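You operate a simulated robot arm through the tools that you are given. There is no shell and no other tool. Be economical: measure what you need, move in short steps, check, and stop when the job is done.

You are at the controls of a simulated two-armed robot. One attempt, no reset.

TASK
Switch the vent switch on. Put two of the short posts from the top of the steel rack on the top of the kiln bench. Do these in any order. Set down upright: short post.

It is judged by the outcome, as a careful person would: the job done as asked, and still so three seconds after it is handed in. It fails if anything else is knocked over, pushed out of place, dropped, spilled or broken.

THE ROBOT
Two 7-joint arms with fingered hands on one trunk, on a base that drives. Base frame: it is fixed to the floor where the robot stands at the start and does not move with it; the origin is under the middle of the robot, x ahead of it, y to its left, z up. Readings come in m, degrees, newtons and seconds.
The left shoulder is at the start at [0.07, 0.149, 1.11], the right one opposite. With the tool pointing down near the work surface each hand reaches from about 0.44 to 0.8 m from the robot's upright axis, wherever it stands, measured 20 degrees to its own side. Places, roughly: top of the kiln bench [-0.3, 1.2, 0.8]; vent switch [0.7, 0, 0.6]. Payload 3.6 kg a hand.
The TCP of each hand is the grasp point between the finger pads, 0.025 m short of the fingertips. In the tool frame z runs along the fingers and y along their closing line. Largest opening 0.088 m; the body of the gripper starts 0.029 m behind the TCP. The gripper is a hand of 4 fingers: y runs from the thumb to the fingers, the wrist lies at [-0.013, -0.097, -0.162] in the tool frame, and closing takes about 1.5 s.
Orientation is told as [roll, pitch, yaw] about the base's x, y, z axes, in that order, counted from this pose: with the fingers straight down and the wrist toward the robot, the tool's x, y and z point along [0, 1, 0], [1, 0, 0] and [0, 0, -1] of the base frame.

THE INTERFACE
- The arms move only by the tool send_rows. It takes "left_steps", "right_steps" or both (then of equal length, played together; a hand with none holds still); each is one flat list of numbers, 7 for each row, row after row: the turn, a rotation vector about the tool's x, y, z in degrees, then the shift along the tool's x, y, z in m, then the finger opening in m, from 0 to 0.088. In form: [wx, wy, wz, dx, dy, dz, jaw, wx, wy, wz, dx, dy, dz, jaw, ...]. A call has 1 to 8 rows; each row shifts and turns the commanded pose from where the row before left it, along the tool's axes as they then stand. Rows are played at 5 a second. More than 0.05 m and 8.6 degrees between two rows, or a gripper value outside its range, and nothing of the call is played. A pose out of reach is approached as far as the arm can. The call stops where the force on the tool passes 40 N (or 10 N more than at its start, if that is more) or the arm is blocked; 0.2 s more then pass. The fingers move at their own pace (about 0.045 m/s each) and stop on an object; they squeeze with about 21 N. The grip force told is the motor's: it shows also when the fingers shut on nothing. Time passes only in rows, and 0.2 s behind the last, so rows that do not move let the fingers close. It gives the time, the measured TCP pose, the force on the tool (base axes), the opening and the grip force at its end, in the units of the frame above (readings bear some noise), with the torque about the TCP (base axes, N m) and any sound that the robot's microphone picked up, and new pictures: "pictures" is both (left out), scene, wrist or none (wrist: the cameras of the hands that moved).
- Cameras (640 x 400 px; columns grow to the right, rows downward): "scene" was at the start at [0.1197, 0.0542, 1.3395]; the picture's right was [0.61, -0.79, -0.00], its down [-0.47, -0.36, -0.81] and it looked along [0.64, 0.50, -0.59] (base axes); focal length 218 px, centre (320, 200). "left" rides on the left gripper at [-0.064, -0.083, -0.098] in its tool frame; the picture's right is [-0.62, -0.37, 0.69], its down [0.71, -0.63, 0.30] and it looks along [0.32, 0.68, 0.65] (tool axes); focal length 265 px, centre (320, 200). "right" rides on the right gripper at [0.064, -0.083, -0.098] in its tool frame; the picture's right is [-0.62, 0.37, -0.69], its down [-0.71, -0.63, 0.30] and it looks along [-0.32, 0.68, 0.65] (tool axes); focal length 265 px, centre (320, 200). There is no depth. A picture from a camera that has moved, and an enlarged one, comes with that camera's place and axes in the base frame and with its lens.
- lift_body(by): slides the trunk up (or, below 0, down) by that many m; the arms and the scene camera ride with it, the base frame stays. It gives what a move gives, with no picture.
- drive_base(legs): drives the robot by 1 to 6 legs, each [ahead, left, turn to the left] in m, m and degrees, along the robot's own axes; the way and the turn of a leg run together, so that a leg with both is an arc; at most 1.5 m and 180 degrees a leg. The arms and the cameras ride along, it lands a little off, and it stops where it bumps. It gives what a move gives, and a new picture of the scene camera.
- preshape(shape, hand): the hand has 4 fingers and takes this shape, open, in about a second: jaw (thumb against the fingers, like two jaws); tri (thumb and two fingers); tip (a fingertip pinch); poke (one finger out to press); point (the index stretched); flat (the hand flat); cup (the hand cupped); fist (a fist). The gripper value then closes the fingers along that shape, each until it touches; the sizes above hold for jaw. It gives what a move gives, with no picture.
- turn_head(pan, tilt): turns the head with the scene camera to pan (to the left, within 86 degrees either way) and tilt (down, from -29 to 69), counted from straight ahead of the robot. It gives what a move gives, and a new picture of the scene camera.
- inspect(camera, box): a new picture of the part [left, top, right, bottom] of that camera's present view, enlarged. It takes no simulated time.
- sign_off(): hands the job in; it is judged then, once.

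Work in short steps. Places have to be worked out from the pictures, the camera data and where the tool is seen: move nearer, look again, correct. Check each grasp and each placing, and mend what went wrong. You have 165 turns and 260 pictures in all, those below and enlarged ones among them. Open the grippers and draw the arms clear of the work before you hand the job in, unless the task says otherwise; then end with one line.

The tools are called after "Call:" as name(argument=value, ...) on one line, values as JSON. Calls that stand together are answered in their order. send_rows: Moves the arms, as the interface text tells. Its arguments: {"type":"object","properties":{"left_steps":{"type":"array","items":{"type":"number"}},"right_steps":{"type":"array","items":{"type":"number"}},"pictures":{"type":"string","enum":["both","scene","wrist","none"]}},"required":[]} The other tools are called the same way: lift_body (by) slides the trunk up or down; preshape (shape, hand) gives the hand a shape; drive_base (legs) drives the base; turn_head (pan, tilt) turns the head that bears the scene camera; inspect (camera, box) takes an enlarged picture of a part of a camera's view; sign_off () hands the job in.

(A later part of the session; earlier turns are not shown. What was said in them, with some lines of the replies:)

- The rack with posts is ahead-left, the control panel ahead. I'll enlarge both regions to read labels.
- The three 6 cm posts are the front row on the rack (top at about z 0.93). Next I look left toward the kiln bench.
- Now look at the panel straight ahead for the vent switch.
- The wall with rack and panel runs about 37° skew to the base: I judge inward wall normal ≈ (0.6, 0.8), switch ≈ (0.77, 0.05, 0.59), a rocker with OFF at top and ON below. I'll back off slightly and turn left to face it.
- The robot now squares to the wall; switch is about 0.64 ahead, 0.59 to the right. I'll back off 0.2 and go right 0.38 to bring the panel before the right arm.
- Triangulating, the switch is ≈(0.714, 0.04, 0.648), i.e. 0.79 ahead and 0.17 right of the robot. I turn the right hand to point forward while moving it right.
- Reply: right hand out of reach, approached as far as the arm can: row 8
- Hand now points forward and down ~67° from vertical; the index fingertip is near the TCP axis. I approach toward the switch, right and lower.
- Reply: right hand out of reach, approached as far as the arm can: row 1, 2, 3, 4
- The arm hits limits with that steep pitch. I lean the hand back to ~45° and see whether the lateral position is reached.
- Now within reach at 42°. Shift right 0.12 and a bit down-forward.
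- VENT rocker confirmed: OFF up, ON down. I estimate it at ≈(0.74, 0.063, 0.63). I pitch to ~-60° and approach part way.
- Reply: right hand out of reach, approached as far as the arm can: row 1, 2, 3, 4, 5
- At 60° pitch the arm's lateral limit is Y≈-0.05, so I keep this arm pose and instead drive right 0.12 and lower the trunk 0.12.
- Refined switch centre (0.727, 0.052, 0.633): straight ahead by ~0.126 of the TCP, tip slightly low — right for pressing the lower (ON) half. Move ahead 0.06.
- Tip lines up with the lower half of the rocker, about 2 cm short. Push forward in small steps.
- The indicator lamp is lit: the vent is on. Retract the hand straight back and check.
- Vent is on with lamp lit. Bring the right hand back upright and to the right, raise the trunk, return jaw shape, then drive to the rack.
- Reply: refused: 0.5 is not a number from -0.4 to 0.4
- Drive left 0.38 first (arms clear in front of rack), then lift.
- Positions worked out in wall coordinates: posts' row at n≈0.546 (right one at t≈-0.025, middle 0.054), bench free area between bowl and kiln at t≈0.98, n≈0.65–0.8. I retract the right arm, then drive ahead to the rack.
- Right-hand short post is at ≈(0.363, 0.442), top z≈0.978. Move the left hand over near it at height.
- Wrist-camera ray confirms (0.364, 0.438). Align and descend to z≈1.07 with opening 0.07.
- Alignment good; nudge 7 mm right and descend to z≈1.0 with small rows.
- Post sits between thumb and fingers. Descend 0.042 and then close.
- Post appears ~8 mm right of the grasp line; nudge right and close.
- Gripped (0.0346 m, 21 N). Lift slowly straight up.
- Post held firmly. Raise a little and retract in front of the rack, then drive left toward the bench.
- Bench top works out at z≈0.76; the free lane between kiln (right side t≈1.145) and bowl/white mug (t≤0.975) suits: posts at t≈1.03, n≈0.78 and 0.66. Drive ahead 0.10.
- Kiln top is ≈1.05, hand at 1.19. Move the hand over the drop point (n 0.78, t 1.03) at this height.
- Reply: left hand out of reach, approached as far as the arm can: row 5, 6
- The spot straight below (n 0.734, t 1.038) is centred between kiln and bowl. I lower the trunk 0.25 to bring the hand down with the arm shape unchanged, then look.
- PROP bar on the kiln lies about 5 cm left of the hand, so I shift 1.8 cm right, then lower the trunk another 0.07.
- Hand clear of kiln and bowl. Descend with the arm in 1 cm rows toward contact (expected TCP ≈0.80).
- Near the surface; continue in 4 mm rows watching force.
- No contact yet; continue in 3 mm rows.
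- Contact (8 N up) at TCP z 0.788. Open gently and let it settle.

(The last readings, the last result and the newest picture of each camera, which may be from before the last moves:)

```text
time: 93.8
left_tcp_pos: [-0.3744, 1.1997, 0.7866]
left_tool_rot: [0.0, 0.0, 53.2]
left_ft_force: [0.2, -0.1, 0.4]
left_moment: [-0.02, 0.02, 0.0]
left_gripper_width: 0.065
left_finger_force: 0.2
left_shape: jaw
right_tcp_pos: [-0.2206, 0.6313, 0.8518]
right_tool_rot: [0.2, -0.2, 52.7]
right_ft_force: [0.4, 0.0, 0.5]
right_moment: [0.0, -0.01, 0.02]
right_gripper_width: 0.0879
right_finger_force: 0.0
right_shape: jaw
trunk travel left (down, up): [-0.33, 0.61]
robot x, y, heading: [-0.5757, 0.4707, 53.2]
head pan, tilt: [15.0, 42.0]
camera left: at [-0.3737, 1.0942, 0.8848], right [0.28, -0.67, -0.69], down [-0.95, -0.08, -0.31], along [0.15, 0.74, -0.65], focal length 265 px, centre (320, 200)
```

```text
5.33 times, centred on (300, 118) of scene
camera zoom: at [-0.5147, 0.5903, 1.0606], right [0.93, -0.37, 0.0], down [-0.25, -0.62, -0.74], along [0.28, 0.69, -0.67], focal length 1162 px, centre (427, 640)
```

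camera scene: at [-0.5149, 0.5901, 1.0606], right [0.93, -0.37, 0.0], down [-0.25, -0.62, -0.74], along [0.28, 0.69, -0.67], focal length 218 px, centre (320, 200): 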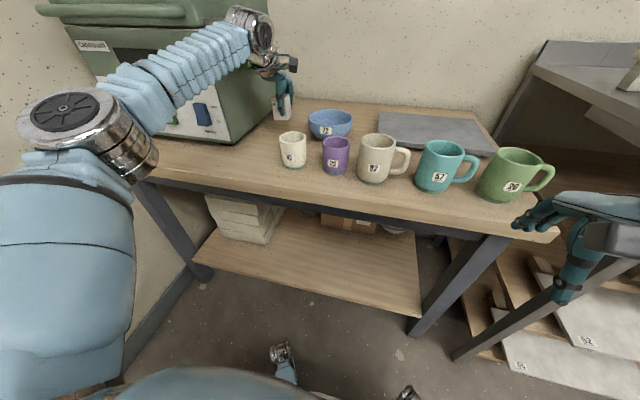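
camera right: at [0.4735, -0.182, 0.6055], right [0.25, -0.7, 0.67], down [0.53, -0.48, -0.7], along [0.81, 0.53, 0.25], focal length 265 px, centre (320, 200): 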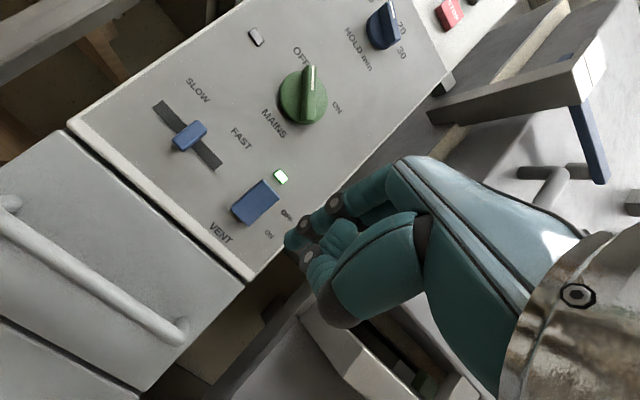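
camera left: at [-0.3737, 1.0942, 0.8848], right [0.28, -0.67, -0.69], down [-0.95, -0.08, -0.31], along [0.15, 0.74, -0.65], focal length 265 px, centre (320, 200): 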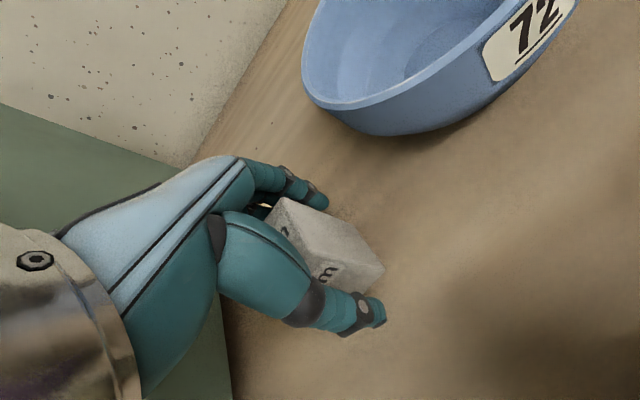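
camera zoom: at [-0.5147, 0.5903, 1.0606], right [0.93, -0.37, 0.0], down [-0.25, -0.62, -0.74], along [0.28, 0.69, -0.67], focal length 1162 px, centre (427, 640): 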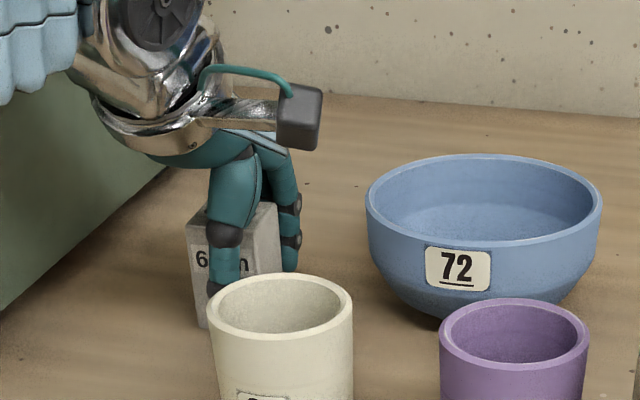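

Released, standing. Raise the hand straight up 0.1 with the arm, then trunk up.

Call:
send_rows(left_steps=[0, 0, 0, 0, 0, -0.01, 0.068, 0, 0, 0, 0, 0, -0.02, 0.068, 0, 0, 0, 0, 0, -0.03, 0.068, 0, 0, 0, 0, 0, -0.04, 0.068], pictures="both")

Call:
lift_body(by=0.32)

```text
time: 94.8
left_tcp_pos: [-0.3815, 1.1933, 0.8841]
left_tool_rot: [0.0, -0.4, 53.1]
left_ft_force: [0.0, 0.9, 0.3]
left_moment: [-0.02, -0.01, -0.02]
left_gripper_width: 0.0677
left_finger_force: 0.0
left_shape: jaw
left hand out of reach, approached as far as the arm can: row 4
right_tcp_pos: [-0.2218, 0.6298, 0.852]
right_tool_rot: [0.1, -0.2, 52.7]
right_ft_force: [-1.3, -0.8, -0.3]
right_moment: [0.0, -0.01, 0.01]
right_gripper_width: 0.0882
right_finger_force: 0.1
right_shape: jaw
trunk travel left (down, up): [-0.33, 0.61]
robot x, y, heading: [-0.573, 0.4716, 53.5]
head pan, tilt: [15.0, 42.0]
camera scene: at [-0.5153, 0.5888, 1.0608], right [0.93, -0.37, 0.0], down [-0.25, -0.62, -0.74], along [0.28, 0.69, -0.67], focal length 218 px, centre (320, 200)
camera left: at [-0.3804, 1.0873, 0.983], right [0.28, -0.66, -0.69], down [-0.95, -0.07, -0.31], along [0.15, 0.74, -0.65], focal length 265 px, centre (320, 200)
```

scene: 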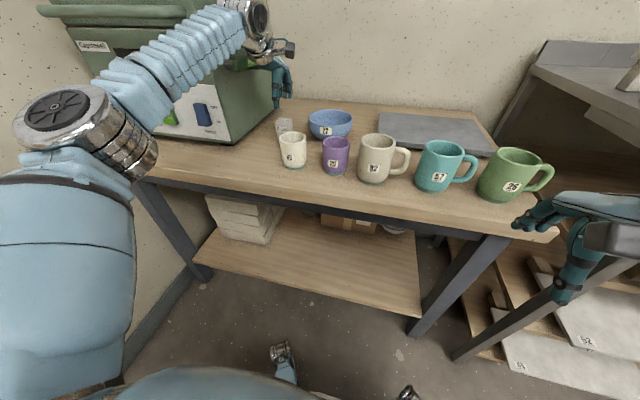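
left: 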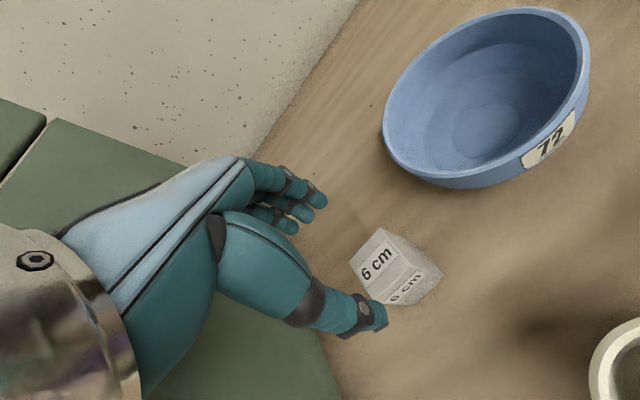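

```text
time: 98.0
left_tcp_pos: [-0.3814, 1.1947, 1.2033]
left_tool_rot: [0.0, -0.2, 53.2]
left_ft_force: [-1.3, 0.4, 0.1]
left_moment: [0.02, -0.01, -0.01]
left_gripper_width: 0.0679
left_finger_force: 0.0
left_shape: jaw
right_tcp_pos: [-0.2202, 0.6306, 1.1717]
right_tool_rot: [0.1, -0.3, 52.7]
right_ft_force: [-0.5, 0.4, -0.9]
right_moment: [0.0, 0.01, 0.0]
right_gripper_width: 0.0881
right_finger_force: 0.0
right_shape: jaw
trunk travel left (down, up): [-0.65, 0.29]
robot x, y, heading: [-0.5724, 0.4695, 53.2]
head pan, tilt: [15.0, 42.0]
```

First post stands upright on the bench. Retract the left hand, then drive back to the rack for the middle short post.

Call:
send_rows(left_steps=[0, 0, 0, -0.012, -0.038, 0, 0.07, 0, 0, 0, -0.012, -0.038, 0, 0.07, 0, 0, 0, -0.012, -0.038, 0, 0.07, 0, 0, 0, -0.012, -0.038, 0, 0.07, 0, 0, 0, -0.012, -0.038, 0, 0.07, 0, 0, 0, -0.012, -0.038, 0, 0.07], pictures="none")

Call:
drive_base(legs=[[-0.11, 0, 0], [0, -0.905, 0]])

```text
time: 99.4
left_tcp_pos: [-0.4594, 0.968, 1.2033]
left_tool_rot: [0.0, -0.2, 53.2]
left_ft_force: [-0.1, 0.3, -0.2]
left_moment: [0.02, -0.02, -0.01]
left_gripper_width: 0.0695
left_finger_force: 0.0
left_shape: jaw
right_tcp_pos: [-0.2201, 0.6302, 1.1715]
right_tool_rot: [0.1, -0.3, 52.7]
right_ft_force: [-0.5, -0.4, -0.7]
right_moment: [0.04, 0.01, -0.01]
right_gripper_width: 0.0879
right_finger_force: 0.1
right_shape: jaw
trunk travel left (down, up): [-0.65, 0.29]
robot x, y, heading: [-0.5744, 0.4713, 53.2]
head pan, tilt: [15.0, 42.0]
```

```text
time: 113.0
left_tcp_pos: [0.2034, 0.3353, 1.2024]
left_tool_rot: [-0.1, -0.2, 53.0]
left_ft_force: [0.1, 0.8, 0.4]
left_moment: [0.0, 0.01, -0.02]
left_gripper_width: 0.0699
left_finger_force: 0.1
left_shape: jaw
right_tcp_pos: [0.4416, -0.0021, 1.173]
right_tool_rot: [-0.1, -0.3, 52.7]
right_ft_force: [0.3, 0.1, -0.1]
right_moment: [0.02, -0.01, -0.02]
right_gripper_width: 0.0877
right_finger_force: 0.1
right_shape: jaw
trunk travel left (down, up): [-0.65, 0.29]
robot x, y, heading: [0.0857, -0.1651, 53.0]
head pan, tilt: [15.0, 42.0]
camera scene: at [0.1478, -0.0434, 1.3806], right [0.93, -0.37, 0.0], down [-0.25, -0.62, -0.74], along [0.28, 0.69, -0.67], focal length 218 px, centre (320, 200)
```

scene: 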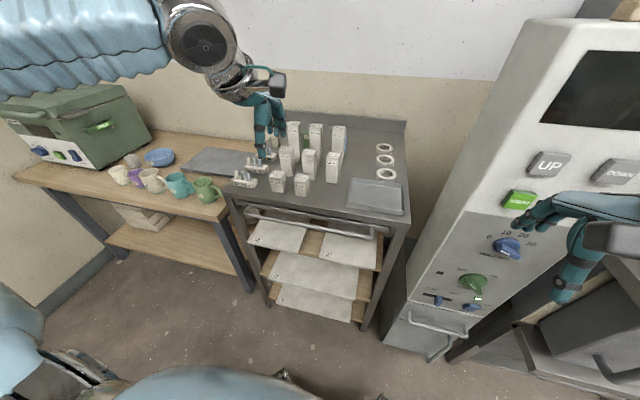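

Move the left hand ahead over the middle post.

Call:
send_rows(left_steps=[0, 0, 0, 0.001, 0.043, 0, 0.07, 0, 0, 0, 0.001, 0.043, 0, 0.07, 0, 0, 0, 0.001, 0.043, 0, 0.07, 0, 0, 0, 0.001, 0.043, 0, 0.07, 0, 0, 0, 0, 0, 0.04, 0.07, 0, 0, 0, 0, 0, 0.04, 0.07, 0, 0, 0, 0, 0, 0.04, 0.07], pictures="wrist")

```text
time: 114.6
left_tcp_pos: [0.3047, 0.4772, 1.0831]
left_tool_rot: [0.0, -0.1, 53.2]
left_ft_force: [-0.3, -0.3, -0.9]
left_moment: [-0.01, 0.02, 0.01]
left_gripper_width: 0.0699
left_finger_force: 0.0
left_shape: jaw
right_tcp_pos: [0.445, 0.0002, 1.1721]
right_tool_rot: [0.0, -0.2, 52.7]
right_ft_force: [0.9, -0.5, 0.3]
right_moment: [-0.02, 0.02, -0.01]
right_gripper_width: 0.0881
right_finger_force: 0.1
right_shape: jaw
trunk travel left (down, up): [-0.65, 0.29]
robot x, y, heading: [0.088, -0.1625, 53.4]
head pan, tilt: [15.0, 42.0]
camera left: at [0.3066, 0.3722, 1.1806], right [0.28, -0.67, -0.69], down [-0.95, -0.08, -0.31], along [0.15, 0.74, -0.65], focal length 265 px, centre (320, 200)
```

left: 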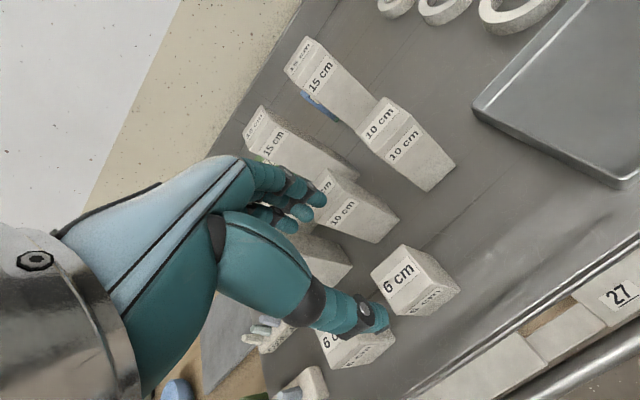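

Label appears where it did for the well-aligned first grasp. Descend to z≈1.0 and look.

Call:
send_rows(left_steps=[0, 0, 0, 0, 0, 0.03, 0.07, 0, 0, 0, 0, 0, 0.03, 0.07, 0, 0, 0, 0, 0, 0.02, 0.07], pictures="wrist")

```text
time: 115.4
left_tcp_pos: [0.3029, 0.475, 1.0035]
left_tool_rot: [-0.1, -0.4, 53.2]
left_ft_force: [-0.6, 0.3, -0.3]
left_moment: [0.0, 0.0, 0.02]
left_gripper_width: 0.0694
left_finger_force: 0.0
left_shape: jaw
right_tcp_pos: [0.4428, -0.0024, 1.1733]
right_tool_rot: [0.0, -0.3, 52.7]
right_ft_force: [0.0, -0.7, 0.8]
right_moment: [-0.02, 0.0, -0.03]
right_gripper_width: 0.088
right_finger_force: 0.1
right_shape: jaw
trunk travel left (down, up): [-0.65, 0.29]
robot x, y, heading: [0.0882, -0.1607, 53.2]
head pan, tilt: [15.0, 42.0]
camera left: at [0.3042, 0.3695, 1.1024], right [0.28, -0.66, -0.69], down [-0.95, -0.08, -0.31], along [0.15, 0.74, -0.65], focal length 265 px, centre (320, 200)
```

left: 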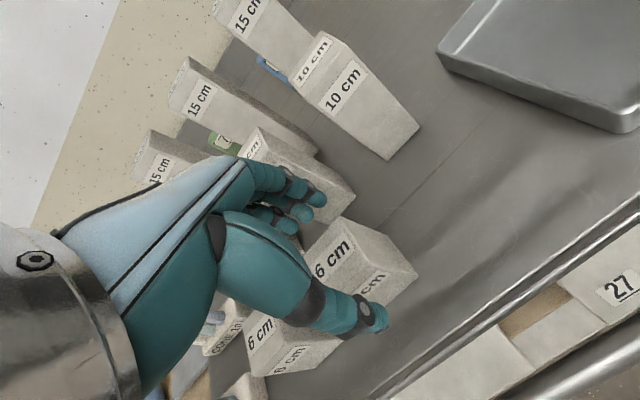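

Matches the aligned case. Descend 0.042 and close.

Call:
send_rows(left_steps=[0, 0, 0, 0, 0, 0.015, 0.07, 0, 0, 0, 0, 0, 0.015, 0.07, 0, 0, 0, 0, 0, 0.012, 0.07], pictures="none")

Call:
send_rows(left_steps=[0, 0, 0, 0, 0, 0, 0.03, 0, 0, 0, 0, 0, 0, 0.025, 0, 0, 0, 0, 0, 0, 0.025, 0, 0, 0, 0, 0, 0, 0.025, 0, 0, 0, 0, 0, 0, 0.025, 0, 0, 0, 0, 0, 0, 0.025], pictures="wrist")

```text
time: 116.2
left_tcp_pos: [0.3032, 0.476, 0.9607]
left_tool_rot: [-0.1, -0.2, 53.1]
left_ft_force: [0.3, -0.5, 0.5]
left_moment: [-0.02, -0.01, -0.02]
left_gripper_width: 0.0695
left_finger_force: 0.0
left_shape: jaw
right_tcp_pos: [0.4429, -0.0023, 1.1719]
right_tool_rot: [0.0, -0.2, 52.8]
right_ft_force: [0.7, 0.5, 0.0]
right_moment: [0.0, -0.02, -0.01]
right_gripper_width: 0.0876
right_finger_force: 0.1
right_shape: jaw
trunk travel left (down, up): [-0.65, 0.29]
robot x, y, heading: [0.0836, -0.1607, 53.5]
head pan, tilt: [15.0, 42.0]
```

```text
time: 117.6
left_tcp_pos: [0.3053, 0.4754, 0.9616]
left_tool_rot: [-0.1, -0.2, 53.2]
left_ft_force: [0.0, 0.0, -0.3]
left_moment: [-0.02, 0.02, -0.01]
left_gripper_width: 0.0345
left_finger_force: 21.2
left_shape: jaw
right_tcp_pos: [0.4424, -0.0022, 1.1722]
right_tool_rot: [0.0, -0.1, 52.7]
right_ft_force: [0.4, 0.3, -0.2]
right_moment: [0.02, -0.02, 0.02]
right_gripper_width: 0.088
right_finger_force: 0.0
right_shape: jaw
trunk travel left (down, up): [-0.65, 0.29]
robot x, y, heading: [0.0844, -0.1615, 53.2]
head pan, tilt: [15.0, 42.0]
camera left: at [0.3049, 0.3701, 1.0603], right [0.28, -0.66, -0.69], down [-0.95, -0.08, -0.31], along [0.15, 0.74, -0.65], focal length 265 px, centre (320, 200)
```

left: 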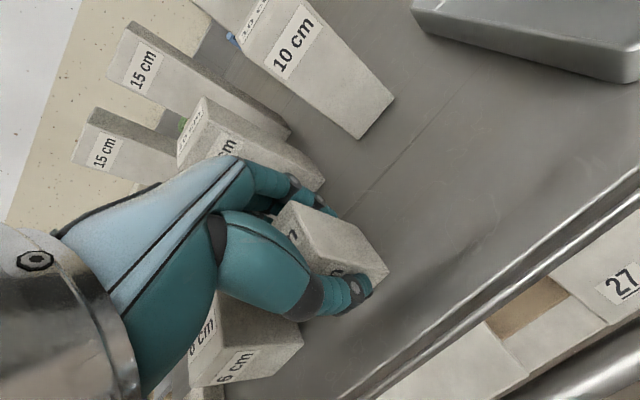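

Gripped identically. Lift, retract, and check.

Call:
send_rows(left_steps=[0, 0, 0, 0, 0, -0.01, 0.025, 0, 0, 0, 0, 0, -0.03, 0.025, 0, 0, 0, 0, 0, -0.045, 0.025, 0, 0, 0, 0, 0, -0.045, 0.025, 0, 0, 0, 0, 0, -0.045, 0.025, 0, 0, 0, 0, 0, -0.045, 0.025, 0, 0, 0, 0, -0.045, -0.01, 0.025, 0, 0, 0, 0, -0.045, 0, 0.025], pictures="wrist")

Call:
send_rows(left_steps=[0, 0, 0, 0, -0.04, 0, 0.025, 0, 0, 0, 0, -0.02, 0, 0.025], pictures="none")

```text
time: 119.4
left_tcp_pos: [0.2481, 0.4017, 1.1924]
left_tool_rot: [-0.1, -0.5, 53.2]
left_ft_force: [0.1, 0.0, -1.9]
left_moment: [0.0, -0.07, 0.01]
left_gripper_width: 0.0345
left_finger_force: 21.0
left_shape: jaw
right_tcp_pos: [0.4395, -0.0038, 1.1729]
right_tool_rot: [0.0, -0.4, 52.7]
right_ft_force: [-0.4, 0.1, 0.6]
right_moment: [0.01, -0.02, -0.01]
right_gripper_width: 0.0879
right_finger_force: 0.1
right_shape: jaw
trunk travel left (down, up): [-0.65, 0.29]
robot x, y, heading: [0.0872, -0.1619, 53.3]
head pan, tilt: [15.0, 42.0]
camera left: at [0.2478, 0.2961, 1.2911], right [0.28, -0.66, -0.69], down [-0.95, -0.07, -0.31], along [0.15, 0.74, -0.65], focal length 265 px, centre (320, 200)
```

left: 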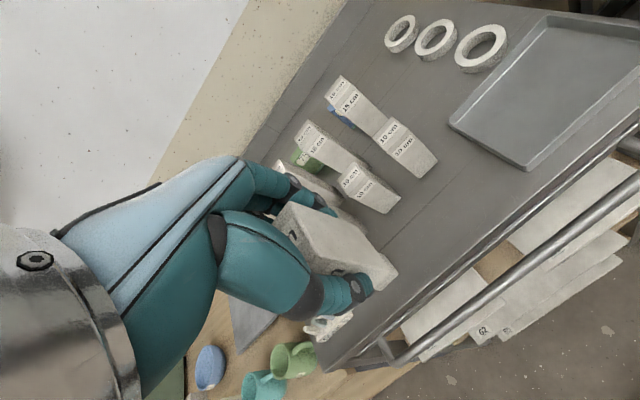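

```text
time: 120.0
left_tcp_pos: [0.2121, 0.354, 1.1912]
left_tool_rot: [-0.1, -0.2, 53.2]
left_ft_force: [-0.6, -1.0, -0.6]
left_moment: [0.03, -0.02, -0.01]
left_gripper_width: 0.0342
left_finger_force: 20.7
left_shape: jaw
right_tcp_pos: [0.4399, -0.0034, 1.1739]
right_tool_rot: [0.1, -0.4, 52.7]
right_ft_force: [0.0, -0.6, -0.3]
right_moment: [-0.01, -0.02, 0.02]
right_gripper_width: 0.088
right_finger_force: 0.1
right_shape: jaw
trunk travel left (down, up): [-0.65, 0.29]
robot x, y, heading: [0.0849, -0.1595, 53.2]
head pan, tilt: [15.0, 42.0]
```

Second post held. Drive left to the bench and ahead a little.

Call:
drive_base(legs=[[0, 0.915, 0], [0.08, 0, 0]])

Call:
inspect(camera="left", box=[0, 0, 640, 400])

```text
time: 133.2
left_tcp_pos: [-0.4641, 0.9667, 1.1905]
left_tool_rot: [-0.1, -0.1, 52.8]
left_ft_force: [0.5, 0.1, -2.2]
left_moment: [-0.01, -0.01, -0.02]
left_gripper_width: 0.0345
left_finger_force: 20.6
left_shape: jaw
right_tcp_pos: [-0.2345, 0.6086, 1.1737]
right_tool_rot: [-0.1, -0.1, 52.3]
right_ft_force: [0.1, 0.7, 0.1]
right_moment: [0.01, -0.06, 0.02]
right_gripper_width: 0.0878
right_finger_force: 0.0
right_shape: jaw
trunk travel left (down, up): [-0.65, 0.29]
robot x, y, heading: [-0.5915, 0.4515, 53.0]
head pan, tilt: [15.0, 42.0]
camera scene: at [-0.5292, 0.5698, 1.3807], right [0.93, -0.38, 0.0], down [-0.25, -0.62, -0.74], along [0.28, 0.69, -0.67], focal length 218 px, centre (320, 200)
```

scene: 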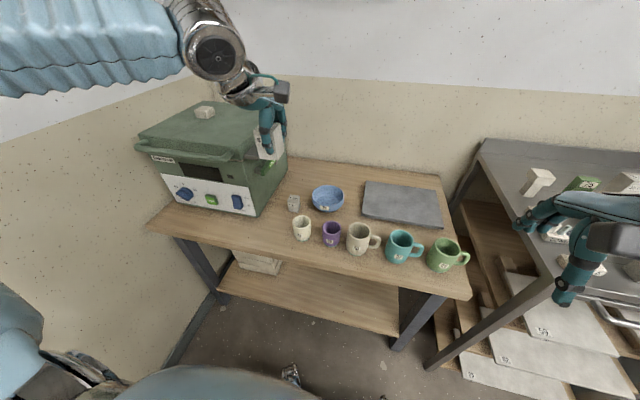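

```text
1.00 times, centred on (320, 200) of left (not enlarged: the box is as wide or as high as the picture)
camera zoom: at [-0.4633, 0.8598, 1.2893], right [0.27, -0.67, -0.69], down [-0.95, -0.07, -0.31], along [0.16, 0.74, -0.65], focal length 265 px, centre (320, 200)
```

zoom: 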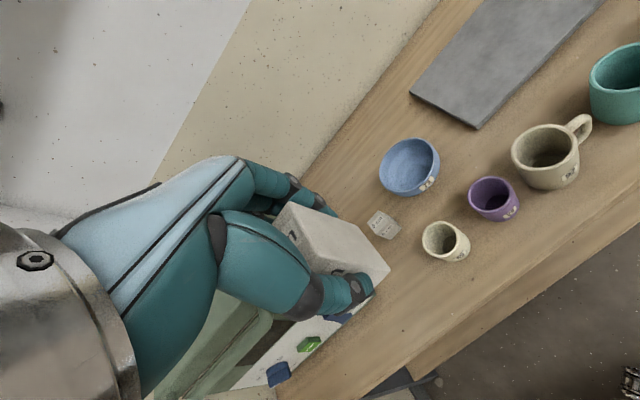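

First post stands fine. Second spot: n≈0.625, t≈1.055, clear of the white mug, kiln and post 1. Move above it and lower the trunk 0.25.

Call:
send_rows(left_steps=[0, 0, 0, 0.026, 0.0325, 0, 0.025, 0, 0, 0, 0.026, 0.0325, 0, 0.025, 0, 0, 0, 0.026, 0.0325, 0, 0.025, 0, 0, 0, 0.026, 0.0325, 0, 0.025], pictures="wrist")

Call:
lift_body(by=-0.25)

Call:
send_rows(left_steps=[0, 0, 0, 0, 0, 0, 0.025])

```text
time: 134.2
left_tcp_pos: [-0.4653, 1.1327, 1.1909]
left_tool_rot: [0.1, -0.2, 52.8]
left_ft_force: [0.9, -0.3, -1.1]
left_moment: [0.01, -0.03, 0.01]
left_gripper_width: 0.0346
left_finger_force: 20.9
left_shape: jaw
right_tcp_pos: [-0.2342, 0.6059, 1.1739]
right_tool_rot: [0.2, 0.0, 52.3]
right_ft_force: [0.4, 0.8, -0.3]
right_moment: [0.01, 0.02, 0.0]
right_gripper_width: 0.0877
right_finger_force: 0.0
right_shape: jaw
trunk travel left (down, up): [-0.65, 0.29]
robot x, y, heading: [-0.5906, 0.4522, 52.8]
head pan, tilt: [15.0, 42.0]
camera left: at [-0.4659, 1.0265, 1.2893], right [0.27, -0.67, -0.69], down [-0.95, -0.07, -0.31], along [0.16, 0.74, -0.65], focal length 265 px, centre (320, 200)
```

left: 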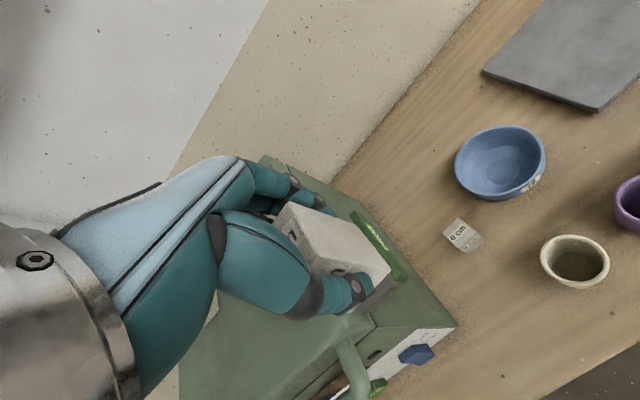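

```text
time: 136.8
left_tcp_pos: [-0.4671, 1.1326, 0.9402]
left_tool_rot: [-0.1, -0.3, 52.8]
left_ft_force: [-0.3, -0.5, -1.6]
left_moment: [0.02, -0.02, 0.0]
left_gripper_width: 0.0344
left_finger_force: 20.6
left_shape: jaw
right_tcp_pos: [-0.2347, 0.6068, 0.923]
right_tool_rot: [0.1, -0.1, 52.3]
right_ft_force: [-0.7, 0.3, -1.4]
right_moment: [-0.02, 0.01, 0.01]
right_gripper_width: 0.088
right_finger_force: 0.1
right_shape: jaw
trunk travel left (down, up): [-0.4, 0.54]
robot x, y, heading: [-0.5909, 0.4489, 53.1]
head pan, tilt: [15.0, 42.0]
```

```text
time: 137.2
left_tcp_pos: [-0.4671, 1.133, 0.9411]
left_tool_rot: [-0.2, -0.2, 52.9]
left_ft_force: [-0.5, 0.4, -1.8]
left_moment: [-0.03, 0.0, 0.01]
left_gripper_width: 0.0343
left_finger_force: 21.7
left_shape: jaw
right_tcp_pos: [-0.2339, 0.6069, 0.9235]
right_tool_rot: [0.0, -0.1, 52.3]
right_ft_force: [-0.1, -0.4, 0.1]
right_moment: [-0.02, 0.03, 0.0]
right_gripper_width: 0.0879
right_finger_force: 0.2
right_shape: jaw
trunk travel left (down, up): [-0.4, 0.54]
robot x, y, heading: [-0.5877, 0.4521, 52.9]
head pan, tilt: [15.0, 42.0]
camera scene: at [-0.5281, 0.569, 1.1306], right [0.93, -0.38, 0.0], down [-0.25, -0.62, -0.74], along [0.28, 0.69, -0.67], focal length 218 px, centre (320, 200)
camera left: at [-0.467, 1.0259, 1.0398], right [0.27, -0.67, -0.69], down [-0.95, -0.07, -0.31], along [0.16, 0.74, -0.65], focal length 265 px, centre (320, 200)
```

scene: 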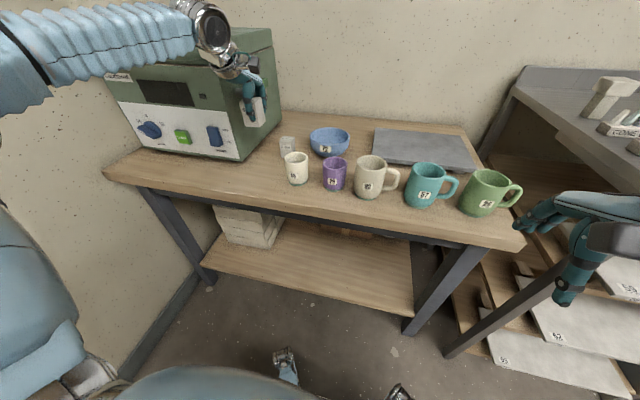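
left: 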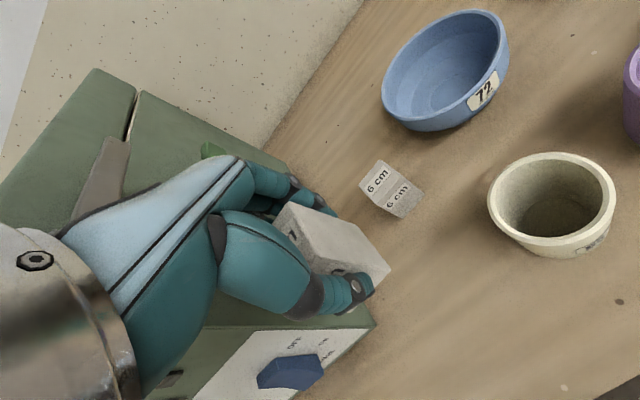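

Clearances look good all round. Lower trunk 0.08, then arm down toward 0.80.

Call:
lift_body(by=-0.08)

Call:
send_rows(left_steps=[0, 0, 0, 0, 0, 0.015, 0.025, 0, 0, 0, 0, 0, 0.015, 0.025, 0, 0, 0, 0, 0, 0.015, 0.025, 0, 0, 0, 0, 0, 0.012, 0.025])

```text
time: 138.3
left_tcp_pos: [-0.4669, 1.1321, 0.8616]
left_tool_rot: [-0.1, -0.3, 52.7]
left_ft_force: [-0.3, 0.5, -1.6]
left_moment: [-0.02, -0.02, 0.0]
left_gripper_width: 0.0346
left_finger_force: 21.3
left_shape: jaw
right_tcp_pos: [-0.2348, 0.6064, 0.8431]
right_tool_rot: [0.1, -0.1, 52.2]
right_ft_force: [-0.3, 0.8, 0.1]
right_moment: [0.02, 0.0, -0.04]
right_gripper_width: 0.088
right_finger_force: 0.1
right_shape: jaw
trunk travel left (down, up): [-0.32, 0.62]
robot x, y, heading: [-0.5923, 0.4529, 53.0]
head pan, tilt: [15.0, 42.0]
```

```text
time: 139.3
left_tcp_pos: [-0.4669, 1.1335, 0.8031]
left_tool_rot: [0.0, -0.2, 52.9]
left_ft_force: [0.6, 0.1, -2.4]
left_moment: [0.0, -0.02, -0.04]
left_gripper_width: 0.0346
left_finger_force: 21.0
left_shape: jaw
right_tcp_pos: [-0.2338, 0.606, 0.8443]
right_tool_rot: [0.0, 0.0, 52.4]
right_ft_force: [-0.3, -0.2, 0.3]
right_moment: [-0.03, -0.01, -0.01]
right_gripper_width: 0.0879
right_finger_force: 0.0
right_shape: jaw
trunk travel left (down, up): [-0.32, 0.62]
robot x, y, heading: [-0.59, 0.446, 52.9]
head pan, tilt: [15.0, 42.0]
camera scene: at [-0.5281, 0.5691, 1.0506], right [0.93, -0.38, 0.0], down [-0.25, -0.62, -0.74], along [0.28, 0.69, -0.67], focal length 218 px, centre (320, 200)
camera left: at [-0.4662, 1.0265, 0.9025], right [0.27, -0.67, -0.69], down [-0.95, -0.07, -0.31], along [0.16, 0.74, -0.65], focal length 265 px, centre (320, 200)
```

scene: 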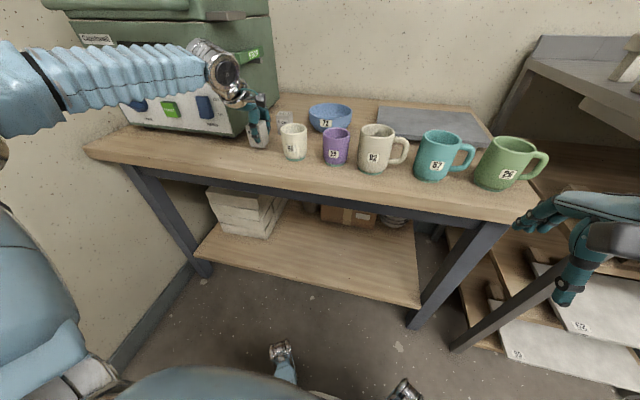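
left: 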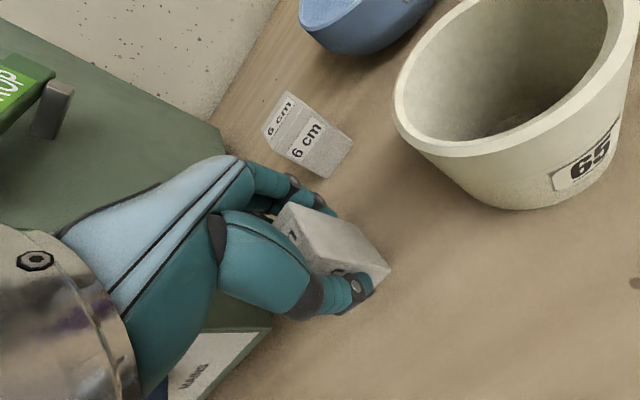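

Fingers clear post 1, mug and kiln. Descend in 3 mm rows to contact (expected ≈0.788).

Call:
send_rows(left_steps=[0, 0, 0, 0, 0, 0.004, 0.025, 0, 0, 0, 0, 0, 0.004, 0.025, 0, 0, 0, 0, 0, 0.003, 0.025], pictures="none")

```text
time: 140.1
left_tcp_pos: [-0.4666, 1.1333, 0.7935]
left_tool_rot: [-0.1, -0.3, 52.8]
left_ft_force: [-0.4, -0.2, -2.1]
left_moment: [0.0, -0.03, 0.0]
left_gripper_width: 0.0344
left_finger_force: 20.6
left_shape: jaw
right_tcp_pos: [-0.2344, 0.6071, 0.8433]
right_tool_rot: [0.0, -0.2, 52.3]
right_ft_force: [0.3, 0.5, -0.2]
right_moment: [-0.03, 0.03, 0.05]
right_gripper_width: 0.088
right_finger_force: 0.1
right_shape: jaw
trunk travel left (down, up): [-0.32, 0.62]
robot x, y, heading: [-0.5878, 0.4499, 52.8]
head pan, tilt: [15.0, 42.0]
```

Call:
send_rows(left_steps=[0, 0, 0, 0, 0, 0.003, 0.025, 0, 0, 0, 0, 0, 0.002, 0.025], pictures="none")

```text
time: 140.7
left_tcp_pos: [-0.4675, 1.1319, 0.7899]
left_tool_rot: [-0.1, -0.6, 52.8]
left_ft_force: [0.8, 0.7, 6.7]
left_moment: [-0.01, 0.02, -0.04]
left_gripper_width: 0.0346
left_finger_force: 21.6
left_shape: jaw
right_tcp_pos: [-0.2343, 0.606, 0.8442]
right_tool_rot: [0.1, -0.1, 52.3]
right_ft_force: [-0.7, 0.3, -0.4]
right_moment: [-0.01, 0.01, 0.0]
right_gripper_width: 0.0878
right_finger_force: 0.0
right_shape: jaw
trunk travel left (down, up): [-0.32, 0.62]
robot x, y, heading: [-0.5896, 0.4495, 53.0]
head pan, tilt: [15.0, 42.0]
```

Contact. Open gently, then rise slowly.

Call:
send_rows(left_steps=[0, 0, 0, 0, 0, -0.001, 0.045, 0, 0, 0, 0, 0, 0, 0.06, 0, 0, 0, 0, 0, 0, 0.063, 0, 0, 0, 0, 0, 0, 0.063], pictures="wrist")

Call:
send_rows(left_steps=[0, 0, 0, 0, 0, -0.01, 0.063, 0, 0, 0, 0, 0, -0.02, 0.063, 0, 0, 0, 0, 0, -0.03, 0.063, 0, 0, 0, 0, 0, -0.03, 0.063], pictures="both")

```text
time: 141.7
left_tcp_pos: [-0.4669, 1.1325, 0.7892]
left_tool_rot: [-0.1, -0.2, 52.9]
left_ft_force: [0.1, -0.5, 0.1]
left_moment: [0.01, 0.0, 0.03]
left_gripper_width: 0.0627
left_finger_force: 0.1
left_shape: jaw
right_tcp_pos: [-0.2346, 0.6066, 0.8431]
right_tool_rot: [0.0, -0.2, 52.4]
right_ft_force: [0.0, -0.4, -0.6]
right_moment: [0.01, -0.02, 0.02]
right_gripper_width: 0.0878
right_finger_force: 0.2
right_shape: jaw
trunk travel left (down, up): [-0.32, 0.62]
robot x, y, heading: [-0.5926, 0.4485, 52.8]
head pan, tilt: [15.0, 42.0]
camera left: at [-0.467, 1.0261, 0.8876], right [0.27, -0.67, -0.69], down [-0.95, -0.07, -0.31], along [0.16, 0.74, -0.65], focal length 265 px, centre (320, 200)
```

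left: 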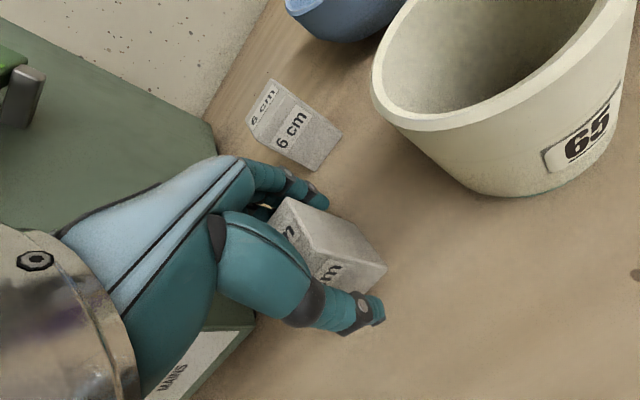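

```text
time: 142.7
left_tcp_pos: [-0.4675, 1.1297, 0.8819]
left_tool_rot: [-0.2, -0.2, 52.8]
left_ft_force: [-0.3, 0.2, 0.8]
left_moment: [-0.01, 0.02, 0.02]
left_gripper_width: 0.0626
left_finger_force: 0.0
left_shape: jaw
right_tcp_pos: [-0.2347, 0.6068, 0.8447]
right_tool_rot: [0.1, 0.0, 52.4]
right_ft_force: [0.2, 0.1, -0.3]
right_moment: [0.01, 0.0, 0.0]
right_gripper_width: 0.0881
right_finger_force: 0.0
right_shape: jaw
trunk travel left (down, up): [-0.32, 0.62]
robot x, y, heading: [-0.5902, 0.4497, 53.1]
head pan, tilt: [15.0, 42.0]
camera scene: at [-0.528, 0.5683, 1.0507], right [0.93, -0.38, 0.0], down [-0.25, -0.62, -0.74], along [0.28, 0.69, -0.67], focal length 218 px, centre (320, 200)
camera left: at [-0.4669, 1.0242, 0.9796], right [0.27, -0.67, -0.69], down [-0.95, -0.07, -0.31], along [0.16, 0.74, -0.65], focal length 265 px, centre (320, 200)
```

scene: 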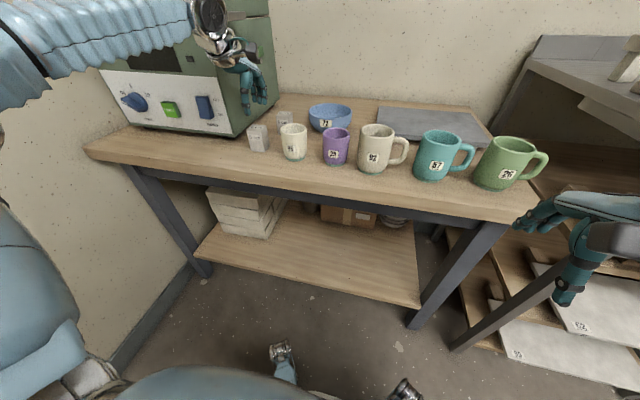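
left: 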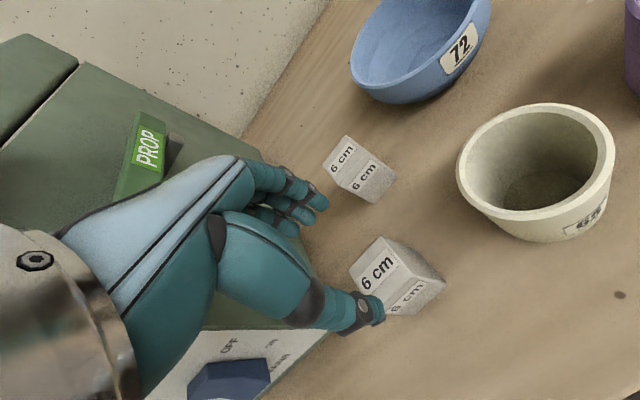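

Both posts stand upright. Raise the trunk and draw the arm back, then verify the final scene including the rack and vent lamp.

Call:
lift_body(by=0.32)

Call:
send_rows(left_steps=[0, 0, 0, -0.012, -0.04, 0, 0.08, 0, 0, 0, -0.012, -0.04, 0, 0.088, 0, 0, 0, -0.012, -0.04, 0, 0.088, 0, 0, 0, -0.012, -0.03, 0, 0.088], pictures="none")

Call:
drive_base(legs=[[-0.25, 0, 0], [0, -0.4, 0]])

Call:
turn_head(pan=-12, tilt=35)

```text
time: 145.9
left_tcp_pos: [-0.4672, 1.131, 1.1997]
left_tool_rot: [-0.1, -0.2, 52.8]
left_ft_force: [0.0, 0.0, 0.2]
left_moment: [-0.03, 0.01, 0.0]
left_gripper_width: 0.0628
left_finger_force: 0.1
left_shape: jaw
right_tcp_pos: [-0.2344, 0.6068, 1.1637]
right_tool_rot: [0.0, -0.1, 52.3]
right_ft_force: [0.0, 0.4, 0.0]
right_moment: [0.01, 0.02, 0.03]
right_gripper_width: 0.0881
right_finger_force: 0.1
right_shape: jaw
trunk travel left (down, up): [-0.64, 0.3]
robot x, y, heading: [-0.591, 0.453, 53.1]
head pan, tilt: [15.0, 42.0]
```

```text
time: 146.9
left_tcp_pos: [-0.5218, 0.9808, 1.1995]
left_tool_rot: [-0.1, -0.4, 52.9]
left_ft_force: [0.1, -0.3, -0.5]
left_moment: [0.0, -0.03, -0.01]
left_gripper_width: 0.0873
left_finger_force: 0.0
left_shape: jaw
right_tcp_pos: [-0.2354, 0.6041, 1.1636]
right_tool_rot: [0.1, -0.1, 52.4]
right_ft_force: [-0.6, -0.1, -0.1]
right_moment: [0.03, -0.01, -0.01]
right_gripper_width: 0.0879
right_finger_force: 0.0
right_shape: jaw
trunk travel left (down, up): [-0.64, 0.3]
robot x, y, heading: [-0.5894, 0.4505, 53.0]
head pan, tilt: [15.0, 42.0]
```

```text
time: 155.9
left_tcp_pos: [-0.3544, 0.5424, 1.1994]
left_tool_rot: [-0.3, -0.2, 53.2]
left_ft_force: [0.3, -0.4, 0.0]
left_moment: [-0.01, 0.05, 0.01]
left_gripper_width: 0.0876
left_finger_force: 0.1
left_shape: jaw
right_tcp_pos: [-0.0666, 0.1661, 1.164]
right_tool_rot: [-0.1, -0.1, 52.6]
right_ft_force: [0.1, 0.5, -0.2]
right_moment: [0.01, -0.01, -0.02]
right_gripper_width: 0.0881
right_finger_force: 0.1
right_shape: jaw
trunk travel left (down, up): [-0.64, 0.3]
robot x, y, heading: [-0.4185, 0.008, 53.1]
head pan, tilt: [15.0, 42.0]
camera scene: at [-0.3598, 0.1267, 1.3706], right [0.93, -0.37, 0.0], down [-0.25, -0.62, -0.74], along [0.28, 0.69, -0.67], focal length 218 px, centre (320, 200)
```

scene: 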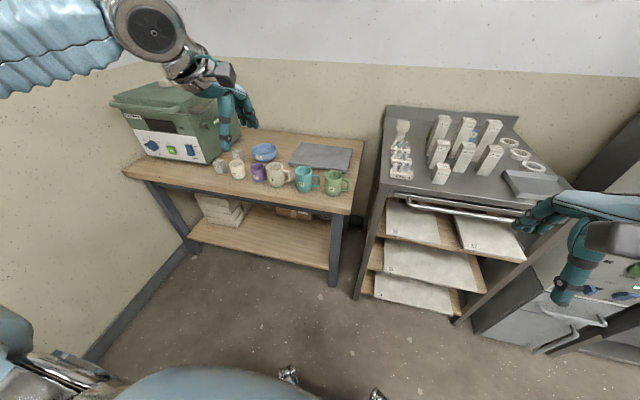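

```text
time: 156.9
left_tcp_pos: [-0.3524, 0.541, 1.2006]
left_tool_rot: [-0.2, -0.3, 53.1]
left_ft_force: [0.1, 0.3, -0.5]
left_moment: [0.01, -0.02, 0.01]
left_gripper_width: 0.0874
left_finger_force: 0.0
left_shape: jaw
right_tcp_pos: [-0.0663, 0.1648, 1.1634]
right_tool_rot: [0.0, 0.0, 52.7]
right_ft_force: [-0.1, 0.0, -0.1]
right_moment: [0.0, 0.0, 0.0]
right_gripper_width: 0.0881
right_finger_force: 0.1
right_shape: jaw
trunk travel left (down, up): [-0.64, 0.3]
robot x, y, heading: [-0.4181, 0.0064, 53.1]
head pan, tilt: [-12.0, 35.0]
camera scene: at [-0.3228, 0.1053, 1.3811], right [0.66, -0.75, 0.0], down [-0.43, -0.38, -0.82], along [0.62, 0.54, -0.57], focal length 218 px, centre (320, 200)
```

scene: 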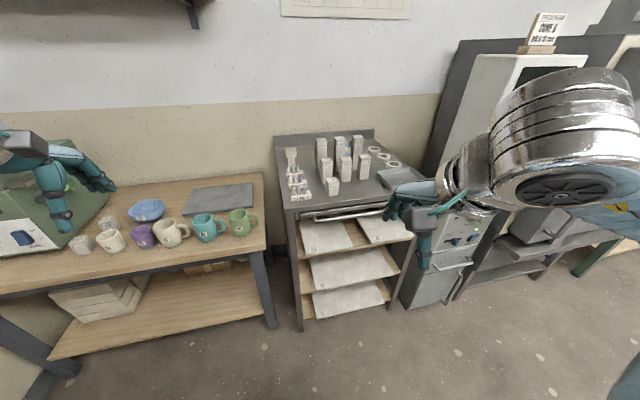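

Call:
inspect(camera="scene", box=[270, 120, 490, 260])

Call:
inspect(camera="scene", box=[50, 170, 210, 270])

```text
2.86 times, centred on (380, 190) of scene
camera zoom: at [-0.3228, 0.1053, 1.3811], right [0.66, -0.75, 0.0], down [-0.43, -0.38, -0.82], along [0.62, 0.54, -0.57], focal length 623 px, centre (149, 229)
```

zoom: 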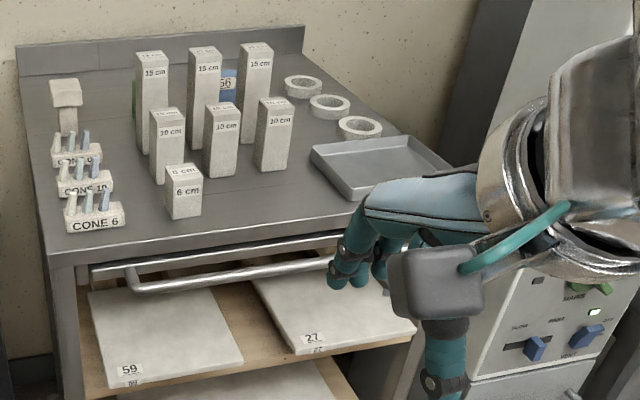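

```text
4.00 times, centred on (130, 220) of scene
camera zoom: at [-0.3228, 0.1053, 1.3811], right [0.66, -0.75, 0.0], down [-0.43, -0.38, -0.82], along [0.62, 0.54, -0.57], focal length 872 px, centre (1080, 120)
```

zoom: 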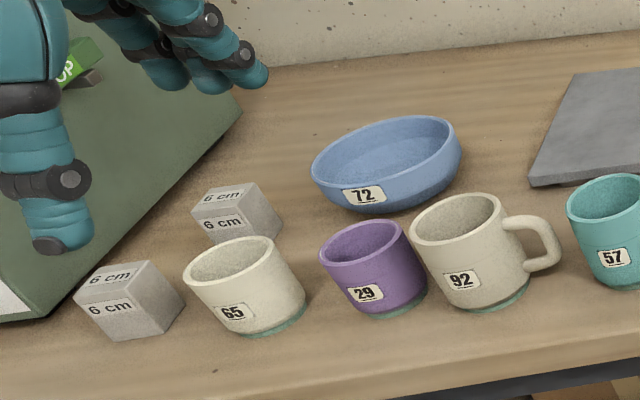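

The vent lamp is lit, both short posts stand upright on the bench, everything else is undisturbed, and the hands are open and clear. I hand in the job.

Call:
sign_off()

```text
The job is handed in.
```

The vent switch is on with its lamp lit, and two of the 6 cm posts from the rack stand upright on top of the kiln bench; nothing else was disturbed.
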